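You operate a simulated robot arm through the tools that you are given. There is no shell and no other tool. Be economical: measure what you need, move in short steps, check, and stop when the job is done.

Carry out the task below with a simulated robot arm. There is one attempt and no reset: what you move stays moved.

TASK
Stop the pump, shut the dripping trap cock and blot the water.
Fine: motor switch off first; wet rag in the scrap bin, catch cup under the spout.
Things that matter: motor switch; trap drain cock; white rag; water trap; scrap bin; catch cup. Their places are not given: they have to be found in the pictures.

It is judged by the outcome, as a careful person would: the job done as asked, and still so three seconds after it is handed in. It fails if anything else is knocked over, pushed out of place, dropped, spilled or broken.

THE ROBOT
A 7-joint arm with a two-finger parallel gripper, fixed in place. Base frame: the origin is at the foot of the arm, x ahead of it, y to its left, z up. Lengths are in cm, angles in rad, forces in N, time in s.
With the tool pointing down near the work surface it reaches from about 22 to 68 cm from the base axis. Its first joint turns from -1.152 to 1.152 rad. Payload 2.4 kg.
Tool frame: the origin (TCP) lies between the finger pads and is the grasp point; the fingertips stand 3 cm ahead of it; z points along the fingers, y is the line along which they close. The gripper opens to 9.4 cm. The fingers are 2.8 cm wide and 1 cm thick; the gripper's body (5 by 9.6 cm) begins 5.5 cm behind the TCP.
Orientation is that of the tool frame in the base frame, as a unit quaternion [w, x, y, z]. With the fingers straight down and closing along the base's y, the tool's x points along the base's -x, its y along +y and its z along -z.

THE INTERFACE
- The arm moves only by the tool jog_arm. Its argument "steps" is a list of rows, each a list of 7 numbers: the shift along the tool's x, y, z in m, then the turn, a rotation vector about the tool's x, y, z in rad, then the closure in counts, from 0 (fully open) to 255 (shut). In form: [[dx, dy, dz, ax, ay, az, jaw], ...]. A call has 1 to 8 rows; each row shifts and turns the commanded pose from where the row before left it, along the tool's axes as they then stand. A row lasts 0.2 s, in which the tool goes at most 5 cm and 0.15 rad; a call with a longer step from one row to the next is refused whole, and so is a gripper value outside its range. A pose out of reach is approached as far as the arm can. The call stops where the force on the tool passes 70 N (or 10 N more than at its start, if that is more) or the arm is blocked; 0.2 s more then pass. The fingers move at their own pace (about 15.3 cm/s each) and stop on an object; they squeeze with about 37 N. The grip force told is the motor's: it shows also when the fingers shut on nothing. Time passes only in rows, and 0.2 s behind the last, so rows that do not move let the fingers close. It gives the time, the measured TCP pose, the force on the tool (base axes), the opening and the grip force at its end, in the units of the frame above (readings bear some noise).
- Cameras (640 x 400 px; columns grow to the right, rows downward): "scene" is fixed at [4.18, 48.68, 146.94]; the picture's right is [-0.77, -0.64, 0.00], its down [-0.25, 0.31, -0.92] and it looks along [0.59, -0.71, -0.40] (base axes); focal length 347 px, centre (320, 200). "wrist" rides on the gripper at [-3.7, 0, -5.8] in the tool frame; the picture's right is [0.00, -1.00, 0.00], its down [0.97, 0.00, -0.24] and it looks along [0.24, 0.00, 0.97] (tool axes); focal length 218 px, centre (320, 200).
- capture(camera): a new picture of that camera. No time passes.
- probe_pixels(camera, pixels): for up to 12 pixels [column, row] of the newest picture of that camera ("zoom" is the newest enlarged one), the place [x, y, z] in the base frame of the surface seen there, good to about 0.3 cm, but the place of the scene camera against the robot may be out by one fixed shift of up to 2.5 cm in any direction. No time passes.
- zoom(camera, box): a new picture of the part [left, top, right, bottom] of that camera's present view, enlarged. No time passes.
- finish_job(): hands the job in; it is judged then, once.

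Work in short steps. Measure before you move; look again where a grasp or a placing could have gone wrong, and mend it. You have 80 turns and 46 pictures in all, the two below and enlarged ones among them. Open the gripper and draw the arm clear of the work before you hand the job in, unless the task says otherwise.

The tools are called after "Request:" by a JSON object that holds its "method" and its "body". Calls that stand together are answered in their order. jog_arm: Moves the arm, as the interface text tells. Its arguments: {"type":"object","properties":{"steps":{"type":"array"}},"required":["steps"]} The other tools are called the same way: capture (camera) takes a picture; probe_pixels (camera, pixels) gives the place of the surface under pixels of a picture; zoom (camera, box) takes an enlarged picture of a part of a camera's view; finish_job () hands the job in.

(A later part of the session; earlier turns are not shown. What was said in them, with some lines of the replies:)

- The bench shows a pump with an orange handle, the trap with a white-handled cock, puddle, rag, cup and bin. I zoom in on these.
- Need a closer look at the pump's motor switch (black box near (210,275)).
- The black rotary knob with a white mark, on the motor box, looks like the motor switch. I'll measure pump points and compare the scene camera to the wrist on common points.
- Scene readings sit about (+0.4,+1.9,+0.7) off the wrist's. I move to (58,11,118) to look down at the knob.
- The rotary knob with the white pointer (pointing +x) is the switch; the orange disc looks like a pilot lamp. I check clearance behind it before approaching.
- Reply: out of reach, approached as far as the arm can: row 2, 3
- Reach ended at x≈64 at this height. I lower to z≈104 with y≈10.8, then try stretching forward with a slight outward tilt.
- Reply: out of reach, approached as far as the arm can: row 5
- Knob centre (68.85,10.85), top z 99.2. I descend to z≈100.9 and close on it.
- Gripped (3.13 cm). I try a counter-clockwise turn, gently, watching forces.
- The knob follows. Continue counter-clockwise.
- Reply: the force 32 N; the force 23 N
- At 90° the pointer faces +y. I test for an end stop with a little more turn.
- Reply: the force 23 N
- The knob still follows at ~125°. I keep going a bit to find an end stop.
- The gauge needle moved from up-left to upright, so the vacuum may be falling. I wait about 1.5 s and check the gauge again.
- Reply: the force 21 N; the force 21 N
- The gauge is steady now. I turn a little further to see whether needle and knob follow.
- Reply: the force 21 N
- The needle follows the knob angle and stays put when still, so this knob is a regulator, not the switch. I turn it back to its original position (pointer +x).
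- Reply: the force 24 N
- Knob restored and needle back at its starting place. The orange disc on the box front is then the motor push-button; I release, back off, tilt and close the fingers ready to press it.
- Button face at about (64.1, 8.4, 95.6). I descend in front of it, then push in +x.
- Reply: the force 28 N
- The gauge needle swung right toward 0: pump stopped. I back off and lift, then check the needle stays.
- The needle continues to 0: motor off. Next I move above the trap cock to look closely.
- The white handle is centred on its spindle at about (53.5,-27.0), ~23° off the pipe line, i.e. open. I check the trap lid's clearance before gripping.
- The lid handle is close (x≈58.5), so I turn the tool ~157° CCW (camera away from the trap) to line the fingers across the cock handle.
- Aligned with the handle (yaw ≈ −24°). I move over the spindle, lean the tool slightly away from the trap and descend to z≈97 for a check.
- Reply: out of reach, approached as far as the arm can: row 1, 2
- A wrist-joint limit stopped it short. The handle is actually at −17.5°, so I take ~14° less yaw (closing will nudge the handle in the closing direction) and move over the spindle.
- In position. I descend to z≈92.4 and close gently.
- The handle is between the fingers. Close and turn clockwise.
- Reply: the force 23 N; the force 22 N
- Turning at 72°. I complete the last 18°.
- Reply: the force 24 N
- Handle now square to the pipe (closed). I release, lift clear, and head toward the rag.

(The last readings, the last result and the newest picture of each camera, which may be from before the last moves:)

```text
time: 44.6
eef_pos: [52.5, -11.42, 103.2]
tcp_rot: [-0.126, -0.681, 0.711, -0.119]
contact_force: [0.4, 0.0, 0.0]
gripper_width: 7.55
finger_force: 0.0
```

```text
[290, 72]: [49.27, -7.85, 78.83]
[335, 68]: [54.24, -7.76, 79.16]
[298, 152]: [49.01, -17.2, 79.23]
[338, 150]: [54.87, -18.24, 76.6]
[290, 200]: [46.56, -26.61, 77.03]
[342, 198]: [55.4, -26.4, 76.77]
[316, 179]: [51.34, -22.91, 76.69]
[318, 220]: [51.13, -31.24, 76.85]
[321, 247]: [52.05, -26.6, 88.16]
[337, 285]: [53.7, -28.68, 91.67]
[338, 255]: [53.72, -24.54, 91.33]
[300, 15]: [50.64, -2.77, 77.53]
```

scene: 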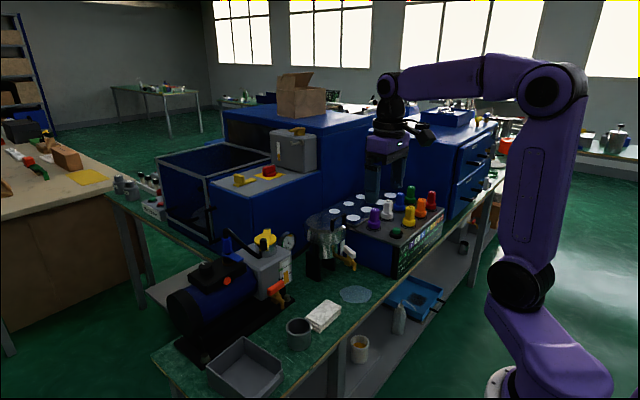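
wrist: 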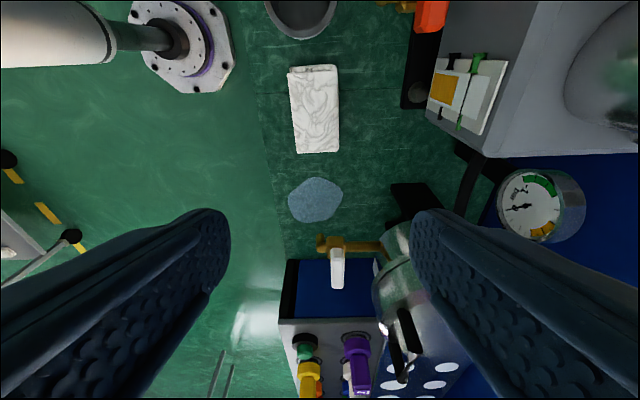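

Request:
{"method": "probe_pixels", "body": {"camera": "wrist", "pixels": [[300, 36], [300, 39], [268, 8], [334, 8], [300, 30], [288, 190], [340, 190], [310, 222], [322, 238]]}}

```text
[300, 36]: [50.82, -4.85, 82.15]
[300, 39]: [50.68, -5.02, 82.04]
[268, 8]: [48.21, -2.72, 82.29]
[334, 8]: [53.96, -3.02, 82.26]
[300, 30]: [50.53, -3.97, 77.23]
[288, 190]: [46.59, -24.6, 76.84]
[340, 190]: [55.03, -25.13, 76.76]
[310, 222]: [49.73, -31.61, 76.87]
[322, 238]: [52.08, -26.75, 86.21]
```

Rag spans x 49.2–54.3, y −7.8…−17.3; the cup rim is at z 82.2. I'll grip the rag at its +y end with a 0.2 rad lean, leaving overhang to reach under the spout.

Request:
{"method": "jog_arm", "body": {"steps": [[0, 0, 0, 0, -0.14, -0.044, 50], [-0.0118, 0.0019, 0.0312, 0, 0, 0, 50], [-0.0118, 0.0019, 0.0312, 0, 0, 0, 50], [-0.0118, 0.0019, 0.0312, 0, 0, 0, 50], [-0.0118, 0.0019, 0.0312, 0, 0, 0, 50], [0, 0, 0, 0, 0, 0, 50]]}}

```text
time: 46.0
eef_pos: [51.45, -9.59, 90.06]
tcp_rot: [0.079, 0.704, -0.703, 0.068]
contact_force: [-0.2, -0.1, -0.6]
gripper_width: 7.53
finger_force: 0.1
```

Request:
{"method": "jog_arm", "body": {"steps": [[-0.0072, -0.001, 0.0302, 0, 0, 0, 50], [-0.0072, -0.001, 0.0302, 0, 0, 0, 50], [-0.0071, -0.001, 0.0301, 0, 0, 0, 50], [0, 0, 0, 0, 0, 0, 50], [0, 0, 0, 0, 0, 0, 160], [0, 0, 0, 0, 0, 0, 160], [0, 0, 0, 0, 0, 0, 160]]}}

```text
time: 47.6
eef_pos: [51.63, -9.2, 80.91]
tcp_rot: [0.079, 0.704, -0.702, 0.067]
contact_force: [0.5, 0.2, 0.3]
gripper_width: 5.7
finger_force: 37.2
```

Grip on the rag (5.7 cm). I lift it ~1.2 cm and carry it toward the puddle, x≈49.3 first.

Request:
{"method": "jog_arm", "body": {"steps": [[0.0024, 0, -0.0118, 0, 0, 0, 160], [0.034, 0.006, 0.007, 0, 0, 0, 160], [0.034, 0.006, 0.007, 0, 0, 0, 160], [0.034, 0.006, 0.007, 0, 0, 0, 160], [0.033, 0.006, 0.0066, 0, 0, 0, 160], [0, 0, 0, 0, 0, 0, 160]]}}

Request:
{"method": "capture", "body": {"camera": "wrist"}}

```text
time: 49.0
eef_pos: [49.26, -23.34, 82.0]
tcp_rot: [0.078, 0.705, -0.702, 0.066]
contact_force: [0.2, 0.8, -1.4]
gripper_width: 5.67
finger_force: 37.0
```

```text
6 pictures are left
```

wrist: 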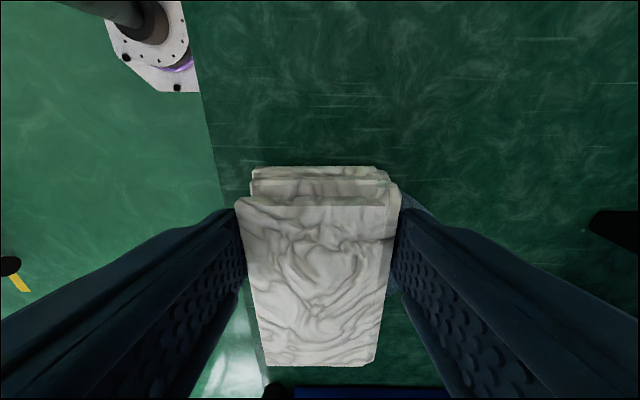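

Rag held flat over the puddle's near half. I press down and wipe across in x.

Request:
{"method": "jog_arm", "body": {"steps": [[-0.0026, 0, 0.0127, 0, 0, 0, 160], [0, 0, 0, 0, 0, 0, 160], [0, -0.012, 0, 0, 0, 0, 160], [0, -0.012, 0, 0, 0, 0, 160], [0, -0.012, 0, 0, 0, 0, 160], [0, -0.008, 0, 0, 0, 0, 160], [0, 0, 0, 0, 0, 0, 160]]}}

```text
time: 50.6
eef_pos: [53.74, -23.14, 80.79]
tcp_rot: [0.078, 0.704, -0.702, 0.068]
contact_force: [-0.7, -2.3, 2.4]
gripper_width: 5.67
finger_force: 36.6
```

Request:
{"method": "jog_arm", "body": {"steps": [[-0.0005, 0, 0.0025, 0, 0, 0, 160], [0.003, 0.012, 0, 0, 0, 0, 160], [0, 0.013, 0, 0, 0, 0, 160], [0, 0.013, 0, 0, 0, 0, 160], [-0.006, 0.012, 0, 0, 0, 0, 160], [0, -0.012, 0, 0, 0, 0, 160], [0.003, -0.012, 0, 0, 0, 0, 160], [0, 0, 0, 0, 0, 0, 160]]}}

Request:
{"method": "zoom", "body": {"camera": "scene", "box": [270, 220, 420, 320]}}

```text
time: 52.4
eef_pos: [51.19, -23.14, 80.57]
tcp_rot: [0.077, 0.705, -0.702, 0.068]
contact_force: [0.3, 0.4, -0.5]
gripper_width: 5.69
finger_force: 36.9
```

```text
4.00 times, centred on (345, 270) of scene
```

zoom: 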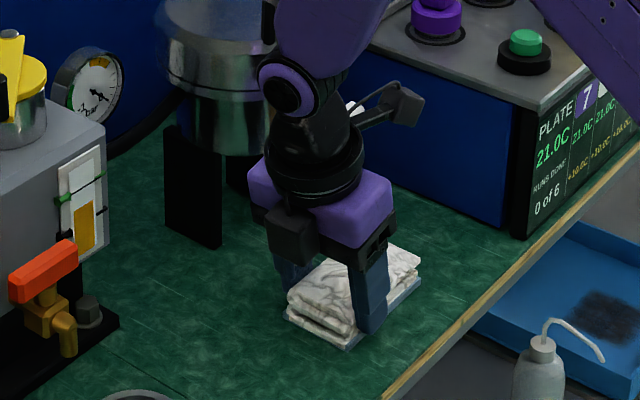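

I raise the rag slightly, back it out from under the spout, lift, and look at the spot.

Request:
{"method": "jog_arm", "body": {"steps": [[0.0024, 0, -0.0118, 0, 0, 0, 160], [-0.039, 0, -0.008, 0, 0, 0, 160], [-0.039, 0, -0.008, 0, 0, 0, 160], [-0.039, 0, -0.008, 0, 0, 0, 160], [0.008, 0, -0.039, 0, 0, 0, 160], [0.008, 0, -0.039, 0, 0, 0, 160], [0.008, 0, -0.039, 0, 0, 0, 160]]}}

Request:
{"method": "zoom", "body": {"camera": "scene", "box": [200, 220, 420, 400]}}

```text
time: 54.0
eef_pos: [51.15, -11.71, 93.62]
tcp_rot: [0.078, 0.704, -0.702, 0.066]
contact_force: [-0.4, -0.7, -0.6]
gripper_width: 5.69
finger_force: 36.5
```

```text
2.22 times, centred on (310, 310) of scene
```

zoom: 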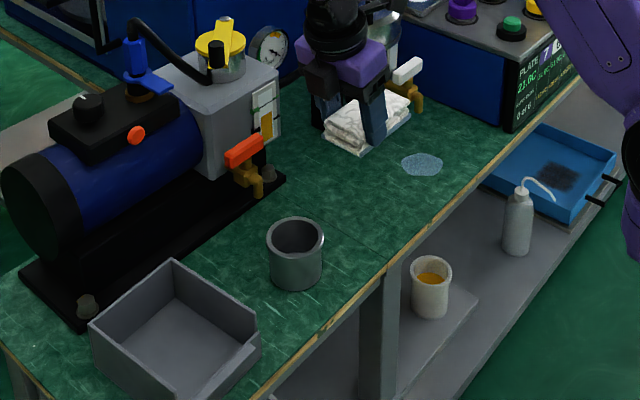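

The puddle has shrunk but a patch remains at zoom (422,163); more blotting is needed. I locate it.

Request:
{"method": "probe_pixels", "body": {"camera": "zoom", "pixels": [[422, 163], [402, 160], [443, 163], [422, 153], [422, 174], [415, 108], [297, 225], [297, 260], [165, 270], [255, 345]]}}

```text
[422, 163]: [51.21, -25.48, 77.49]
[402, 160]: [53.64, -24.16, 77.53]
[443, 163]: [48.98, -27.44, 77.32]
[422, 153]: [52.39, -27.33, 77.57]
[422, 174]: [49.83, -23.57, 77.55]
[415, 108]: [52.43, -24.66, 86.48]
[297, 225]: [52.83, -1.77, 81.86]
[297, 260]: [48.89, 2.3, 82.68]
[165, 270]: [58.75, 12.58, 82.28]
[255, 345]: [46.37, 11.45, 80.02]
```

The rest is centred near (50.8,−27.4). I return and press the rag there more firmly and longer.

Request:
{"method": "jog_arm", "body": {"steps": [[-0.008, 0, 0.039, 0, 0, 0, 160], [-0.008, 0, 0.039, 0, 0, 0, 160], [-0.008, 0, 0.037, 0, 0, 0, 160], [0.039, 0.001, 0.008, 0, 0, 0, 160], [0.039, 0.001, 0.008, 0, 0, 0, 160], [0.037, 0, 0.0075, 0, 0, 0, 160], [-0.0022, 0, 0.011, 0, 0, 0, 160], [-0.0006, 0, 0.003, 0, 0, 0, 160]]}}

```text
time: 55.8
eef_pos: [50.88, -23.03, 80.62]
tcp_rot: [0.078, 0.704, -0.703, 0.066]
contact_force: [-0.3, 0.3, -1.0]
gripper_width: 5.68
finger_force: 36.8
```

Request:
{"method": "jog_arm", "body": {"steps": [[-0.0003, 0, 0.0015, 0, 0, 0, 160], [-0.0003, 0, 0.0015, 0, 0, 0, 160], [0, 0, 0, 0, 0, 0, 160], [0, 0, 0, 0, 0, 0, 160]]}}

```text
time: 56.8
eef_pos: [50.93, -23.08, 80.46]
tcp_rot: [0.079, 0.704, -0.703, 0.07]
contact_force: [-8.0, 3.5, 39.5]
gripper_width: 5.65
finger_force: 36.9
```

Firm contact (39 N). I hold and wipe in small strokes over the patch.

Request:
{"method": "jog_arm", "body": {"steps": [[0.0002, 0, -0.001, 0, 0, 0, 160], [0, 0.006, 0, 0, 0, 0, 160], [0, 0.008, 0, 0, 0, 0, 160], [0, -0.01, 0, 0, 0, 0, 160], [0, -0.01, 0, 0, 0, 0, 160], [0, -0.01, 0, 0, 0, 0, 160], [0, 0.01, 0, 0, 0, 0, 160], [0, 0.006, 0, 0, 0, 0, 160]]}}

Request:
{"method": "jog_arm", "body": {"steps": [[0.006, 0, 0.0012, 0, 0, 0, 160], [0, 0, 0, 0, 0, 0, 160], [-0.012, 0, -0.0024, 0, 0, 0, 160], [0, 0, 0, 0, 0, 0, 160], [0.006, 0, 0.0012, 0, 0, 0, 160], [0, 0.01, 0, 0, 0, 0, 160], [0, -0.02, 0, 0, 0, 0, 160], [0, 0.01, 0, 0, 0, 0, 160]]}}

```text
time: 58.6
eef_pos: [50.78, -22.91, 80.25]
tcp_rot: [0.079, 0.703, -0.703, 0.068]
contact_force: [-0.7, 0.6, -0.3]
gripper_width: 5.68
finger_force: 36.7
```

```text
time: 60.4
eef_pos: [50.64, -22.77, 80.17]
tcp_rot: [0.078, 0.704, -0.703, 0.068]
contact_force: [0.0, -1.3, 0.1]
gripper_width: 5.73
finger_force: 36.5
```

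Request:
{"method": "jog_arm", "body": {"steps": [[-0.0003, 0, 0.0015, 0, 0, 0, 160], [0.008, 0, 0.0016, 0, 0, 0, 160], [0, 0, 0, 0, 0, 0, 160], [0, 0.012, 0, 0, 0, 0, 160], [0, -0.012, 0, 0, 0, 0, 160], [0, -0.014, 0, 0, 0, 0, 160], [0, 0.012, 0, 0, 0, 0, 160], [-0.008, 0, -0.0016, 0, 0, 0, 160]]}}

Request:
{"method": "jog_arm", "body": {"steps": [[0, 0, 0, 0, 0, 0, 160], [0, 0.014, 0, 0, 0, 0, 160], [0, 0.01, 0, 0, 0, 0, 160], [0, -0.014, 0, 0, 0, 0, 160], [0, -0.014, 0, 0, 0, 0, 160], [0, -0.014, 0, 0, 0, 0, 160], [0, 0.014, 0, 0, 0, 0, 160], [0, 0, 0, 0, 0, 0, 160]]}}

```text
time: 61.8
eef_pos: [51.07, -23.63, 80.13]
tcp_rot: [-0.085, -0.7, 0.707, -0.059]
contact_force: [-34.3, 16.7, 29.1]
gripper_width: 5.67
finger_force: 36.7
stopped in row 7: the force on the tool passed its limit (the readings are from after the stop); the commanded pose is now the measured one
```

```text
time: 62.9
eef_pos: [49.65, -23.68, 80.08]
tcp_rot: [-0.092, -0.7, 0.706, -0.052]
contact_force: [-13.1, 7.4, 24.9]
gripper_width: 5.68
finger_force: 37.0
stopped in row 5: the force on the tool passed its limit (the readings are from after the stop); the commanded pose is now the measured one
```

Contact is now hard against the table; enough. I ease up, back out and look.

Request:
{"method": "jog_arm", "body": {"steps": [[0.0006, 0, -0.003, 0, 0, 0, 160], [0.0024, 0, -0.0118, 0, 0, 0, 160], [-0.039, 0, -0.008, 0, 0, 0, 160], [-0.039, 0, -0.008, 0, 0, 0, 160], [-0.039, 0, -0.008, 0, 0, 0, 160], [0.008, 0, -0.039, 0, 0, 0, 160], [0.008, 0, -0.039, 0, 0, 0, 160], [0.008, 0, -0.039, 0, 0, 0, 160]]}}

Request:
{"method": "zoom", "body": {"camera": "scene", "box": [200, 220, 420, 400]}}

```text
time: 64.7
eef_pos: [50.6, -12.03, 93.56]
tcp_rot: [-0.091, -0.7, 0.706, -0.052]
contact_force: [0.1, -0.4, -0.6]
gripper_width: 5.69
finger_force: 36.7
```

```text
2.22 times, centred on (310, 310) of scene
```

zoom: 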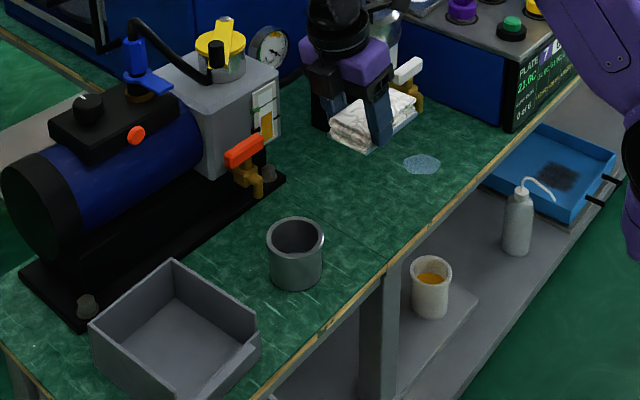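

The patch barely shrank: the tool had tipped 3° and the rag wasn't lying flat. I level it, lay the rag on the patch, release it and let it soak.

Request:
{"method": "jog_arm", "body": {"steps": [[-0.008, 0, 0.039, 0.055, 0, 0, 160], [-0.008, 0, 0.039, 0, 0, 0, 160], [-0.008, 0, 0.036, 0, 0, 0, 160], [0.039, -0.001, 0.008, 0, 0, 0, 160], [0.039, -0.001, 0.008, 0, 0, 0, 160], [0.032, -0.001, 0.0065, 0, 0, 0, 160], [-0.002, 0, 0.0098, 0, 0, 0, 160], [0, 0, 0, 0, 0, 0, 160]]}}

Request:
{"method": "jog_arm", "body": {"steps": [[0, 0, 0, 0, 0, 0, 75], [0, 0, 0, 0, 0, 0, 65], [0, 0, 0, 0, 0, 0, 65], [0, 0, 0, 0, 0, 0, 65], [0, 0, 0, 0, 0, 0, 65], [0, 0, 0, 0, 0, 0, 65], [0, 0, 0, 0, 0, 0, 65], [0, 0, 0, 0, 0, 0, 65]]}}

Request:
{"method": "capture", "body": {"camera": "wrist"}}

```text
time: 66.5
eef_pos: [50.5, -22.88, 80.74]
tcp_rot: [-0.072, -0.703, 0.704, -0.072]
contact_force: [0.4, -1.1, 0.0]
gripper_width: 5.67
finger_force: 37.0
```

```text
time: 68.3
eef_pos: [50.77, -22.73, 80.78]
tcp_rot: [-0.072, -0.703, 0.704, -0.072]
contact_force: [-0.4, 0.3, 0.3]
gripper_width: 7.0
finger_force: 0.0
```

```text
2 pictures are left
```

wrist: 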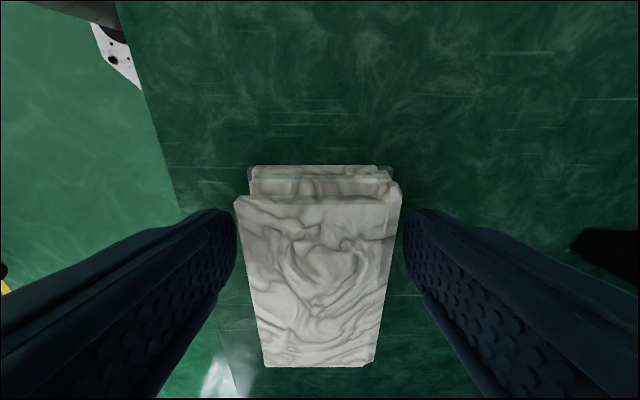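

Request:
{"method": "probe_pixels", "body": {"camera": "wrist", "pixels": [[320, 210], [320, 280], [320, 350], [270, 358], [372, 356], [242, 205], [396, 200], [384, 172], [240, 340], [400, 300]]}}

```text
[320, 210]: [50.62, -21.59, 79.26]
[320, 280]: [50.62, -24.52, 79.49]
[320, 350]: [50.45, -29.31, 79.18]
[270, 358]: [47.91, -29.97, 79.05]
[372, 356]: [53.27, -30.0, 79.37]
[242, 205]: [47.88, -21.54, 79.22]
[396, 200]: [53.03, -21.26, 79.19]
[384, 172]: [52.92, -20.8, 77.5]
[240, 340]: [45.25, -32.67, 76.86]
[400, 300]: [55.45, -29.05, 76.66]
```

Rag lies flat over the patch. I regrip it a bit higher so the fingertips stay off the table, press through the rag, and wipe with larger strokes.

Request:
{"method": "jog_arm", "body": {"steps": [[0.0013, 0, -0.0064, 0, 0, 0, 65], [0, 0, 0, 0, 0, 0, 160], [0, 0, 0, 0, 0, 0, 160], [-0.0006, 0, 0.003, 0, 0, 0, 160], [0.004, 0, 0.0008, 0, 0, 0, 160], [0.004, 0, 0.0008, 0, 0, 0, 160], [0, 0, 0, 0, 0, 0, 160], [0, 0, 0, 0, 0, 0, 160]]}}

```text
time: 70.1
eef_pos: [50.94, -23.61, 81.01]
tcp_rot: [0.072, 0.705, -0.702, 0.073]
contact_force: [0.5, 20.7, 13.9]
gripper_width: 5.69
finger_force: 36.8
```

Pressing through the rag with ~14 N now. Wipe strokes in x.

Request:
{"method": "jog_arm", "body": {"steps": [[0, 0.009, 0, 0, 0, 0, 160], [0, 0.009, 0, 0, 0, 0, 160], [0, 0.009, 0, 0, 0, 0, 160], [0, -0.009, 0, 0, 0, 0, 160], [0, -0.009, 0, 0, 0, 0, 160], [0, -0.009, 0, 0, 0, 0, 160], [0, -0.009, 0, 0, 0, 0, 160], [0, -0.009, 0, 0, 0, 0, 160]]}}

Request:
{"method": "jog_arm", "body": {"steps": [[0, -0.006, 0, 0, 0, 0, 160], [0, 0.01, 0, 0, 0, 0, 160], [0, 0.01, 0, 0, 0, 0, 160], [0, 0.01, 0, 0, 0, 0, 160], [0, 0.01, 0, 0, 0, 0, 160], [0, 0.01, 0, 0, 0, 0, 160], [0, -0.01, 0, 0, 0, 0, 160], [0, -0.01, 0, 0, 0, 0, 160]]}}

```text
time: 71.9
eef_pos: [52.59, -23.76, 80.98]
tcp_rot: [-0.071, -0.703, 0.704, -0.073]
contact_force: [-2.5, 0.1, 3.1]
gripper_width: 5.67
finger_force: 36.9
```

```text
time: 73.7
eef_pos: [50.14, -23.65, 81.08]
tcp_rot: [-0.073, -0.703, 0.704, -0.072]
contact_force: [-1.8, -0.5, 2.3]
gripper_width: 5.67
finger_force: 36.8
```

Contact similar to the first effective pass. I press 1.5 mm more and do another set, with y strokes too.

Request:
{"method": "jog_arm", "body": {"steps": [[-0.0003, 0, 0.0015, 0, 0, 0, 160], [0, 0.008, 0, 0, 0, 0, 160], [0, -0.009, 0, 0, 0, 0, 160], [0, -0.009, 0, 0, 0, 0, 160], [0, -0.009, 0, 0, 0, 0, 160], [0, 0.009, 0, 0, 0, 0, 160], [0, 0.009, 0, 0, 0, 0, 160], [0, 0, 0, 0, 0, 0, 160]]}}

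Request:
{"method": "jog_arm", "body": {"steps": [[-0.01, 0, -0.002, 0, 0, 0, 160], [-0.01, 0, -0.002, 0, 0, 0, 160], [-0.01, 0, -0.002, 0, 0, 0, 160], [0.01, 0, 0.002, 0, 0, 0, 160], [0.01, 0, 0.002, 0, 0, 0, 160], [0.01, 0, 0.002, 0, 0, 0, 160], [0, 0, 0, 0, 0, 0, 160], [0, 0, 0, 0, 0, 0, 160]]}}

Request:
{"method": "jog_arm", "body": {"steps": [[0, 0.009, 0, 0, 0, 0, 160], [0, 0.009, 0, 0, 0, 0, 160], [0, 0.006, 0, 0, 0, 0, 160], [0, -0.009, 0, 0, 0, 0, 160], [0, -0.009, 0, 0, 0, 0, 160], [0, -0.009, 0, 0, 0, 0, 160], [0, -0.009, 0, 0, 0, 0, 160], [0, -0.009, 0, 0, 0, 0, 160]]}}

Request:
{"method": "jog_arm", "body": {"steps": [[0, -0.004, 0, 0, 0, 0, 160], [0, 0.009, 0, 0, 0, 0, 160], [0, 0.009, 0, 0, 0, 0, 160], [0, 0.009, 0, 0, 0, 0, 160], [-0.008, 0, -0.0016, 0, 0, 0, 160], [-0.008, 0, -0.0016, 0, 0, 0, 160], [0.008, 0, 0.0016, 0, 0, 0, 160], [0.008, 0, 0.0016, 0, 0, 0, 160]]}}

```text
time: 75.5
eef_pos: [50.36, -23.89, 81.13]
tcp_rot: [0.07, 0.704, -0.703, 0.077]
contact_force: [13.7, -1.6, 16.5]
gripper_width: 5.65
finger_force: 36.6
```

```text
time: 77.3
eef_pos: [50.12, -23.96, 80.92]
tcp_rot: [-0.072, -0.703, 0.704, -0.072]
contact_force: [-1.6, 2.8, -1.7]
gripper_width: 5.66
finger_force: 37.2
```

```text
time: 79.1
eef_pos: [52.34, -23.82, 80.9]
tcp_rot: [-0.071, -0.703, 0.704, -0.071]
contact_force: [-0.2, -0.2, -0.4]
gripper_width: 5.68
finger_force: 36.9
```

```text
time: 80.9
eef_pos: [50.23, -23.79, 80.97]
tcp_rot: [-0.072, -0.703, 0.704, -0.073]
contact_force: [-0.5, 0.2, -0.7]
gripper_width: 5.64
finger_force: 37.1
```

Force faded as the rag slid up in the fingers. One more press of 2 mm with strokes, then I back out and look.

Request:
{"method": "jog_arm", "body": {"steps": [[-0.0004, -0.004, 0.002, 0, 0, 0, 160], [0, 0.01, 0, 0, 0, 0, 160], [0, 0.01, 0, 0, 0, 0, 160], [0, -0.01, 0, 0, 0, 0, 160], [0, -0.01, 0, 0, 0, 0, 160], [0, -0.01, 0, 0, 0, 0, 160], [0, 0.008, 0, 0, 0, 0, 160], [0, 0, 0, 0, 0, 0, 160]]}}

Request:
{"method": "jog_arm", "body": {"steps": [[0, 0, 0, 0, 0, 0, 160], [0, 0, 0, 0, 0, 0, 160], [0, 0, 0, 0, 0, 0, 160], [0, 0, 0, 0, 0, 0, 160], [0, 0, 0, 0, 0, 0, 160], [0, 0, 0, 0, 0, 0, 160], [0, 0, 0, 0, 0, 0, 160], [0, 0, 0, 0, 0, 0, 160]]}}

Request:
{"method": "jog_arm", "body": {"steps": [[0.0024, 0, -0.0118, 0, 0, 0, 160], [-0.039, 0, -0.008, 0, 0, 0, 160], [-0.039, 0, -0.008, 0, 0, 0, 160], [-0.039, 0, -0.008, 0, 0, 0, 160], [0.008, 0, -0.039, 0, 0, 0, 160], [0.008, 0, -0.039, 0, 0, 0, 160], [0.008, 0, -0.039, 0, 0, 0, 160], [0, 0, 0, 0, 0, 0, 160]]}}

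Request:
{"method": "zoom", "body": {"camera": "scene", "box": [200, 220, 420, 400]}}

```text
time: 82.7
eef_pos: [50.41, -23.71, 80.96]
tcp_rot: [0.071, 0.704, -0.703, 0.072]
contact_force: [0.5, -0.4, -0.8]
gripper_width: 5.68
finger_force: 36.8
```

```text
time: 84.5
eef_pos: [50.42, -23.92, 80.87]
tcp_rot: [-0.071, -0.703, 0.704, -0.071]
contact_force: [0.5, 0.0, 0.1]
gripper_width: 5.64
finger_force: 36.6
```

```text
time: 86.3
eef_pos: [50.62, -11.68, 94.02]
tcp_rot: [-0.072, -0.703, 0.704, -0.071]
contact_force: [-0.3, 0.1, -0.4]
gripper_width: 5.68
finger_force: 36.5
```

```text
2.22 times, centred on (310, 310) of scene
```

zoom: 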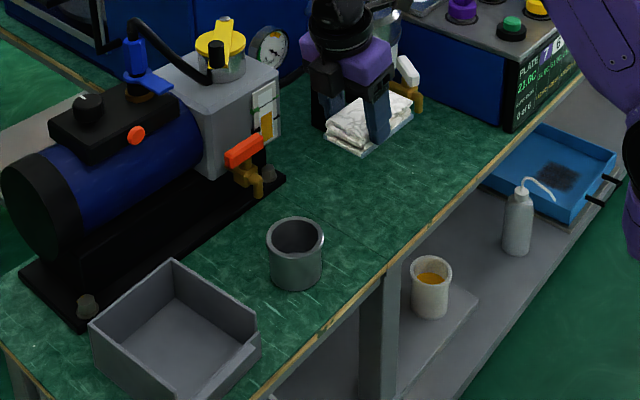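

The water is gone, but the cock handle at zoom (407,70) now looks turned back toward open — the gripper body must have brushed it. I measure it.

Request:
{"method": "probe_pixels", "body": {"camera": "zoom", "pixels": [[400, 60], [404, 66], [408, 70], [412, 76], [416, 81], [419, 76], [406, 80], [413, 95], [417, 105]]}}

```text
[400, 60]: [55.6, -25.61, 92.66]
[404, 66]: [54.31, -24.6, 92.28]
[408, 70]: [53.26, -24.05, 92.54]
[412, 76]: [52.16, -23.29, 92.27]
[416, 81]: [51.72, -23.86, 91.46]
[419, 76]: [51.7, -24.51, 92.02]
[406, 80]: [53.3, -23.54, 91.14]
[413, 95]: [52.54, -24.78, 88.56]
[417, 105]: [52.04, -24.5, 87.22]
```

The handle is at about −34°, partly open again. I set the rag down at its old spot, reclose the cock, then re-blot keeping clear of the handle.

Request:
{"method": "jog_arm", "body": {"steps": [[-0.0124, -0.0025, 0.0307, 0, 0, 0, 160], [-0.0124, -0.0025, 0.0307, 0, 0, 0, 160], [-0.0124, -0.0025, 0.0307, 0, 0, 0, 160], [-0.0124, -0.0025, 0.0307, 0, 0, 0, 160], [0, 0, 0, 0, 0, 0, 160], [0, 0, 0, 0, 0, 0, 50], [0, 0, 0, 0, 0, 0, 50]]}}

```text
time: 87.9
eef_pos: [51.37, -9.16, 80.87]
tcp_rot: [-0.071, -0.703, 0.704, -0.072]
contact_force: [0.6, -0.5, 1.3]
gripper_width: 7.56
finger_force: 0.1
```

Request:
{"method": "jog_arm", "body": {"steps": [[0.0092, 0, -0.0453, 0, 0, 0, 50], [0.0092, 0, -0.0453, 0, 0, 0, 50], [0.0092, 0, -0.0453, 0, 0, 0, 50], [0.0092, 0, -0.0453, 0, 0, 0, 150], [0.0092, 0, -0.0453, 0, 0, 0, 150], [0, 0, 0, 0, -0.1, 0, 150], [0, 0, 0, 0, -0.1, 0, 150]]}}

Request:
{"method": "jog_arm", "body": {"steps": [[0.045, -0.005, 0, 0, 0, 0, 150], [0.045, -0.005, 0, 0, 0, 0, 150], [0.045, -0.005, 0, 0, 0, 0, 150], [0.042, -0.005, 0, 0, 0, 0, 150], [0, 0, 0, 0.12, 0, 0, 150], [0, 0, 0, 0, 0, -0.14, 150], [0, 0, 0, 0, 0, -0.14, 150], [0, 0, 0, 0, 0, -0.14, 150]]}}

Request:
{"method": "jog_arm", "body": {"steps": [[0, 0, 0, 0, 0, -0.14, 150], [0, 0, 0, 0, 0, -0.14, 150], [0, 0, 0, 0, 0, -0.14, 150], [0, 0, 0, 0, 0, 0, 150]]}}

```text
time: 89.5
eef_pos: [51.59, -9.33, 104.23]
tcp_rot: [0.0, -0.707, 0.707, 0.0]
contact_force: [0.5, 0.6, 0.9]
gripper_width: 3.87
finger_force: 0.1
```

```text
time: 91.3
eef_pos: [53.43, -27.19, 104.26]
tcp_rot: [-0.03, 0.838, -0.542, 0.051]
contact_force: [-0.5, 0.0, -0.1]
gripper_width: 3.87
finger_force: 0.0
```

```text
time: 92.3
eef_pos: [53.49, -27.2, 104.06]
tcp_rot: [-0.02, 0.932, -0.357, 0.056]
contact_force: [-0.2, 0.3, -0.3]
gripper_width: 3.88
finger_force: 0.0
```

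Above the cock with yaw −42°, slightly past the handle's −34°. I descend over it and close.

Request:
{"method": "jog_arm", "body": {"steps": [[-0.0041, 0.0024, 0.0386, 0, 0, 0, 150], [-0.0041, 0.0024, 0.0386, 0, 0, 0, 150], [-0.0021, 0.0012, 0.0193, 0, 0, 0, 150], [-0.0021, 0.0012, 0.0193, 0, 0, 0, 150], [0, 0, 0, 0, 0, 0, 150]]}}

Request:
{"method": "jog_arm", "body": {"steps": [[0, 0, 0, 0, 0, 0, 235], [0, 0, 0, 0, 0, 0, 235], [0, 0, 0, 0, 0, 0, 235]]}}

```text
time: 93.5
eef_pos: [53.49, -26.94, 92.43]
tcp_rot: [-0.02, 0.932, -0.356, 0.057]
contact_force: [-0.3, 0.9, 0.1]
gripper_width: 3.86
finger_force: 0.0
```

```text
time: 94.3
eef_pos: [53.53, -26.91, 92.53]
tcp_rot: [-0.021, 0.932, -0.358, 0.058]
contact_force: [8.7, 1.0, -5.7]
gripper_width: 1.59
finger_force: 45.3
```

Gripped. Turn clockwise ~49°.

Request:
{"method": "jog_arm", "body": {"steps": [[0, 0, 0, 0, 0, 0.124, 235], [0, 0, 0, 0, 0, 0.124, 235], [0, 0, 0, 0, 0, 0.124, 235], [0, 0, 0, 0, 0, 0.124, 235], [0, 0, 0, 0, 0, 0.124, 235], [0, 0, 0, 0, 0, 0.124, 235], [0, 0, 0, 0, 0, 0.124, 235], [0, 0, 0, 0, 0, 0, 235]]}}

```text
time: 96.1
eef_pos: [53.5, -26.85, 92.44]
tcp_rot: [0.042, -0.695, 0.716, -0.044]
contact_force: [8.7, -2.7, 10.1]
gripper_width: 1.72
finger_force: 44.8
```

Closed again (≈92°). Release, lift straight clear, move to above the rag.

Request:
{"method": "jog_arm", "body": {"steps": [[0, 0, 0, 0, 0, 0, 165], [0, 0, 0, 0, 0, 0, 165], [0, 0, -0.045, 0, 0, 0, 165], [0, 0, -0.045, 0, 0, 0, 165], [0, 0, -0.03, 0, 0, 0, 100], [0, 0, 0, -0.12, 0, -0.025, 50], [-0.045, 0, 0, 0, 0, 0, 50], [-0.045, 0, 0, 0, 0.1, 0, 50]]}}

Request:
{"method": "jog_arm", "body": {"steps": [[-0.043, 0, 0, 0, 0.1, 0, 50], [-0.042, 0.003, -0.01, 0, 0, 0, 50], [0, 0, 0, 0, 0, 0, 50]]}}

Request:
{"method": "zoom", "body": {"camera": "scene", "box": [220, 230, 410, 360]}}

```text
time: 97.9
eef_pos: [52.01, -17.59, 104.19]
tcp_rot: [-0.037, -0.705, 0.708, -0.036]
contact_force: [0.4, -0.4, -0.3]
gripper_width: 7.55
finger_force: 0.0
```

```text
time: 98.7
eef_pos: [51.79, -9.32, 104.18]
tcp_rot: [-0.072, -0.702, 0.705, -0.071]
contact_force: [-0.2, 0.2, 0.5]
gripper_width: 7.57
finger_force: 0.0
```

```text
3.08 times, centred on (315, 295) of scene
```

zoom: 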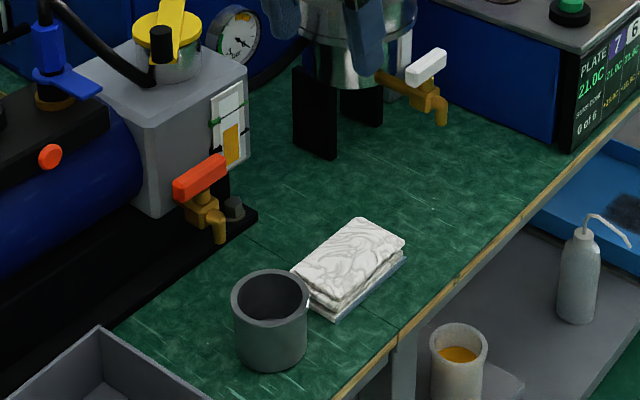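

Handle closed, bench dry. I measure rag, cup, spout and bin in this last picture.

Request:
{"method": "probe_pixels", "body": {"camera": "zoom", "pixels": [[296, 268], [358, 222], [402, 240], [335, 300], [271, 272], [236, 290], [306, 290], [268, 316], [441, 108], [441, 122], [101, 330], [432, 208]]}}

```text
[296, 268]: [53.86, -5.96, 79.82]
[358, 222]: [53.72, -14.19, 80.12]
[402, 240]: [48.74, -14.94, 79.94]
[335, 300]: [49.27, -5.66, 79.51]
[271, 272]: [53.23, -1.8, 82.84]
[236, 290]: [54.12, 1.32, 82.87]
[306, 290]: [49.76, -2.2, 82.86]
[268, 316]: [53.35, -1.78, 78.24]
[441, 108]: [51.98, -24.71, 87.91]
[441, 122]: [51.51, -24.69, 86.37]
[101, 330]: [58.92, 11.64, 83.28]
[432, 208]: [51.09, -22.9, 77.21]
```

Grasp the rag again at (51.2,−9.2,80.9).

Request:
{"method": "jog_arm", "body": {"steps": [[-0.0079, 0.001, 0.038, 0, 0, 0, 50], [-0.0079, 0.001, 0.038, 0, 0, 0, 50], [-0.0079, 0.001, 0.038, 0, 0, 0, 50], [-0.0079, 0.001, 0.038, 0, 0, 0, 50], [-0.0079, 0.001, 0.038, 0, 0, 0, 50], [-0.0079, 0.001, 0.038, 0, 0, 0, 50], [0, 0, 0, 0, 0, 0, 160], [0, 0, 0, 0, 0, 0, 160]]}}

```text
time: 100.5
eef_pos: [51.41, -8.86, 80.67]
tcp_rot: [-0.071, -0.703, 0.704, -0.072]
contact_force: [-1.7, 1.5, 12.0]
gripper_width: 5.7
finger_force: 37.3
```

Rag held. Lift and carry over to the bin.

Request:
{"method": "jog_arm", "body": {"steps": [[0.0092, 0, -0.0445, 0, 0, 0, 160], [0.0092, 0, -0.0445, 0, 0, 0, 160], [0.0092, 0, -0.0445, 0, 0, 0, 160], [-0.0394, 0.0043, -0.008, 0, 0, 0, 160], [-0.0394, 0.0043, -0.008, 0, 0, 0, 160], [-0.0394, 0.0043, -0.008, 0, 0, 0, 160], [-0.0394, 0.0043, -0.008, 0, 0, 0, 160], [-0.0394, 0.0043, -0.008, 0, 0, 0, 160]]}}

Request:
{"method": "jog_arm", "body": {"steps": [[-0.0394, 0.0043, -0.008, 0, 0, 0, 160], [0, 0, 0, 0.0286, 0, -0.14, 160], [0, 0, 0, 0.0286, 0, -0.14, 160], [0, 0, 0, 0.0286, 0, -0.14, 160], [0, 0, 0, 0.0286, 0, -0.14, 160], [0, 0, 0, 0.0286, 0, -0.14, 160], [0, 0, 0, 0.0286, 0, -0.14, 160]]}}

Request:
{"method": "jog_arm", "body": {"steps": [[0, 0, 0, 0.0286, 0, -0.14, 160], [0, 0, 0, 0.0286, 0, -0.14, 160], [0, 0, 0, 0.0286, 0, -0.14, 160], [0, 0, 0, 0.0286, 0, -0.14, 160], [0, 0, 0, 0.0286, 0, -0.14, 160], [0, 0, 0, 0, 0, 0, 160]]}}

```text
time: 102.3
eef_pos: [49.25, 11.03, 94.32]
tcp_rot: [-0.071, -0.702, 0.705, -0.071]
contact_force: [-0.6, -0.8, 0.3]
gripper_width: 5.7
finger_force: 37.2
```

```text
time: 103.9
eef_pos: [48.69, 15.01, 94.24]
tcp_rot: [0.035, 0.932, -0.348, 0.094]
contact_force: [-0.2, -0.2, -0.1]
gripper_width: 5.69
finger_force: 36.5
```

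```text
time: 105.3
eef_pos: [48.72, 15.01, 94.29]
tcp_rot: [0.0, 0.995, -0.001, 0.1]
contact_force: [0.6, 0.6, 0.1]
gripper_width: 5.67
finger_force: 36.5
```

Oriented along the bin. Lower into it.

Request:
{"method": "jog_arm", "body": {"steps": [[-0.0046, 0, 0.0278, 0, 0, 0, 160], [-0.0046, 0, 0.0278, 0, 0, 0, 160], [-0.0046, 0, 0.0278, 0, 0, 0, 160], [-0.0046, 0, 0.0278, 0, 0, 0, 160], [0, 0, 0, 0, 0, 0, 160]]}}

```text
time: 106.5
eef_pos: [48.95, 15.07, 82.97]
tcp_rot: [0.001, 0.995, -0.002, 0.102]
contact_force: [0.8, -0.4, -1.2]
gripper_width: 5.65
finger_force: 37.1
```

Request:
{"method": "jog_arm", "body": {"steps": [[-0.002, 0, 0.0098, 0, 0, 0, 160], [0, 0, 0, 0, 0, 0, 80], [0, 0, 0, 0, 0, 0, 75], [0, 0, 0, 0, 0, 0, 75], [0.006, 0, -0.03, 0, 0, 0, 75], [0.009, 0, -0.044, 0, 0, 0, 75], [0.009, 0, -0.044, 0, 0, 0, 75]]}}

```text
time: 108.1
eef_pos: [49.14, 15.05, 94.09]
tcp_rot: [0.0, 0.995, 0.0, 0.1]
contact_force: [0.2, -0.6, 1.2]
gripper_width: 6.62
finger_force: 0.1
```

Rag released in the bin. Next the cup: I turn the tool back (camera to +y), lean ~0.76 rad so the body stays clear of the spout, and move above the cup.

Request:
{"method": "jog_arm", "body": {"steps": [[0, 0, 0, -0.0286, 0, 0.14, 38], [0, 0, 0, -0.0286, 0, 0.14, 38], [0, 0, 0, -0.0286, 0, 0.14, 38], [0, 0, 0, -0.0286, 0, 0.14, 38], [0, 0, 0, -0.0286, 0, 0.14, 38], [0, 0, 0, -0.0286, 0, 0.14, 38], [0, 0, 0, -0.0286, 0, 0.14, 38], [0, 0, 0, -0.0286, 0, 0.14, 38]]}}

Request:
{"method": "jog_arm", "body": {"steps": [[0, 0, 0, -0.0286, 0, 0.14, 38], [0, 0, 0, -0.0286, 0, 0.14, 38], [0, 0, 0, -0.0286, 0, 0.14, 38], [0, 0, 0, 0, 0.14, 0, 38], [0, 0, 0, 0, 0.14, 0, 38], [0, 0, 0, 0, 0.14, 0, 38], [0, 0, 0, 0, 0.14, 0, 38]]}}

Request:
{"method": "jog_arm", "body": {"steps": [[0.027, -0.005, 0.0329, 0, 0, 0, 38], [0.027, -0.005, 0.0329, 0, 0, 0, 38], [0.027, -0.005, 0.0329, 0, 0, 0, 38], [0.027, -0.005, 0.0329, 0, 0, 0, 38], [0, 0, 0, 0, 0, 0, 38]]}}

```text
time: 109.9
eef_pos: [48.95, 14.95, 93.97]
tcp_rot: [0.055, 0.835, -0.54, 0.085]
contact_force: [-0.1, 0.0, 0.2]
gripper_width: 8.02
finger_force: 0.1
```

```text
time: 111.5
eef_pos: [49.29, 14.93, 94.03]
tcp_rot: [-0.263, -0.655, 0.658, -0.263]
contact_force: [-0.3, -0.8, 1.0]
gripper_width: 8.01
finger_force: 0.1
```

```text
time: 112.7
eef_pos: [51.25, -1.72, 91.94]
tcp_rot: [-0.263, -0.655, 0.658, -0.262]
contact_force: [0.0, 0.5, 0.1]
gripper_width: 7.96
finger_force: 0.1
```

Descend around the cup and close.

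Request:
{"method": "jog_arm", "body": {"steps": [[-0.01925, 0.0004, 0.0207, 0, 0, 0, 38], [-0.01925, 0.0004, 0.0207, 0, 0, 0, 38], [-0.01925, 0.0004, 0.0207, 0, 0, 0, 38], [-0.01925, 0.0003, 0.0207, 0, 0, 0, 38], [0, 0, 0, 0, 0, 0, 38], [0, 0, 0, 0, 0, 0, 130], [0, 0, 0, 0, 0, 0, 130], [0, 0, 0, 0, 0, 0, 130]]}}

```text
time: 114.5
eef_pos: [50.96, -1.95, 80.6]
tcp_rot: [-0.263, -0.656, 0.657, -0.262]
contact_force: [1.2, -0.5, 1.9]
gripper_width: 6.24
finger_force: 36.9
```

Cup gripped (6.24 cm). Lift 0.8 cm and slide it over to under the spout (51.6,−26.9).

Request:
{"method": "jog_arm", "body": {"steps": [[0.0055, 0, -0.0058, 0, 0, 0, 130], [0.0301, -0.001, 0.0287, 0, 0, 0, 130], [0.0301, -0.001, 0.0287, 0, 0, 0, 130], [0.0301, -0.001, 0.0287, 0, 0, 0, 130], [0.0301, -0.001, 0.0287, 0, 0, 0, 130], [0.0301, -0.001, 0.0287, 0, 0, 0, 130], [0.0301, -0.001, 0.0287, 0, 0, 0, 130], [0, 0, 0, 0, 0, 0, 130]]}}

```text
time: 116.3
eef_pos: [51.54, -27.07, 81.26]
tcp_rot: [-0.263, -0.655, 0.658, -0.262]
contact_force: [-0.5, 0.7, -1.6]
gripper_width: 6.23
finger_force: 37.0
```

Arrived without contact. I lower 0.7 cm until it stands on the bench.

Request:
{"method": "jog_arm", "body": {"steps": [[-0.0026, 0, 0.0027, 0, 0, 0, 130], [-0.0021, 0, 0.0022, 0, 0, 0, 130], [0, 0, 0, 0, 0, 0, 130]]}}

```text
time: 117.1
eef_pos: [51.47, -27.03, 80.63]
tcp_rot: [-0.264, -0.654, 0.659, -0.262]
contact_force: [0.1, -0.1, 0.0]
gripper_width: 6.22
finger_force: 36.5
```

Request:
{"method": "jog_arm", "body": {"steps": [[-0.0009, 0, 0.001, 0, 0, 0, 130], [0, 0, 0, 0, 0, 0, 130], [0, 0, 0, 0, 0, 0, 85], [0, 0, 0, 0, 0, 0, 60], [0, 0, 0, 0, 0, 0, 60], [0, 0, -0.02, 0, 0, 0, 60], [0, 0, -0.04, 0, 0, 0, 60], [0, 0, -0.04, 0, 0, 0, 60]]}}

```text
time: 118.9
eef_pos: [51.19, -20.22, 88.1]
tcp_rot: [-0.263, -0.655, 0.658, -0.262]
contact_force: [0.5, 0.0, 0.8]
gripper_width: 7.2
finger_force: 0.1
```

Released; I withdraw well clear, upward and back.

Request:
{"method": "jog_arm", "body": {"steps": [[0, 0, -0.045, 0, 0, 0, 60], [0, 0, -0.045, 0, 0, 0, 60], [0, 0, -0.045, 0, 0, 0, 60], [0.02, 0.03, -0.02, 0, -0.1, 0, 0], [0.02, 0.03, -0.02, 0, -0.1, 0, 0], [0.01, 0.03, -0.02, 0, -0.1, 0, 0], [0, 0, 0, 0, 0, 0, 0]]}}

Request:
{"method": "capture", "body": {"camera": "scene"}}

```text
time: 120.5
eef_pos: [42.34, -11.24, 105.45]
tcp_rot: [-0.162, -0.687, 0.69, -0.161]
contact_force: [0.0, -0.3, 0.3]
gripper_width: 9.41
finger_force: 0.0
```

```text
refused: no pictures are left
5 turns are left
```

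The arm is clear and the gripper is open, so I hand the job in.

Request:
{"method": "finish_job", "body": {}}

```text
The job is handed in.
```

I stopped the pump, shut the trap cock, blotted the water, put the wet rag in the scrap bin and stood the catch cup under the spout. I had no pictures left for the last two steps, so the rag and cup placements are judged from arm position, force and grip readings only.

- **Motor switch:** I first turned the black knob on the motor box, thinking it was the switch. It turned out to be a vacuum regulator, so I turned it back to where it was, and the gauge needle returned too. The orange button was the real switch. After I pressed it, the gauge needle went to 0.
- **Trap cock:** The gripper knocked the handle partly open again during blotting, so I closed it a second time. The last picture showed it closed and the bench dry.
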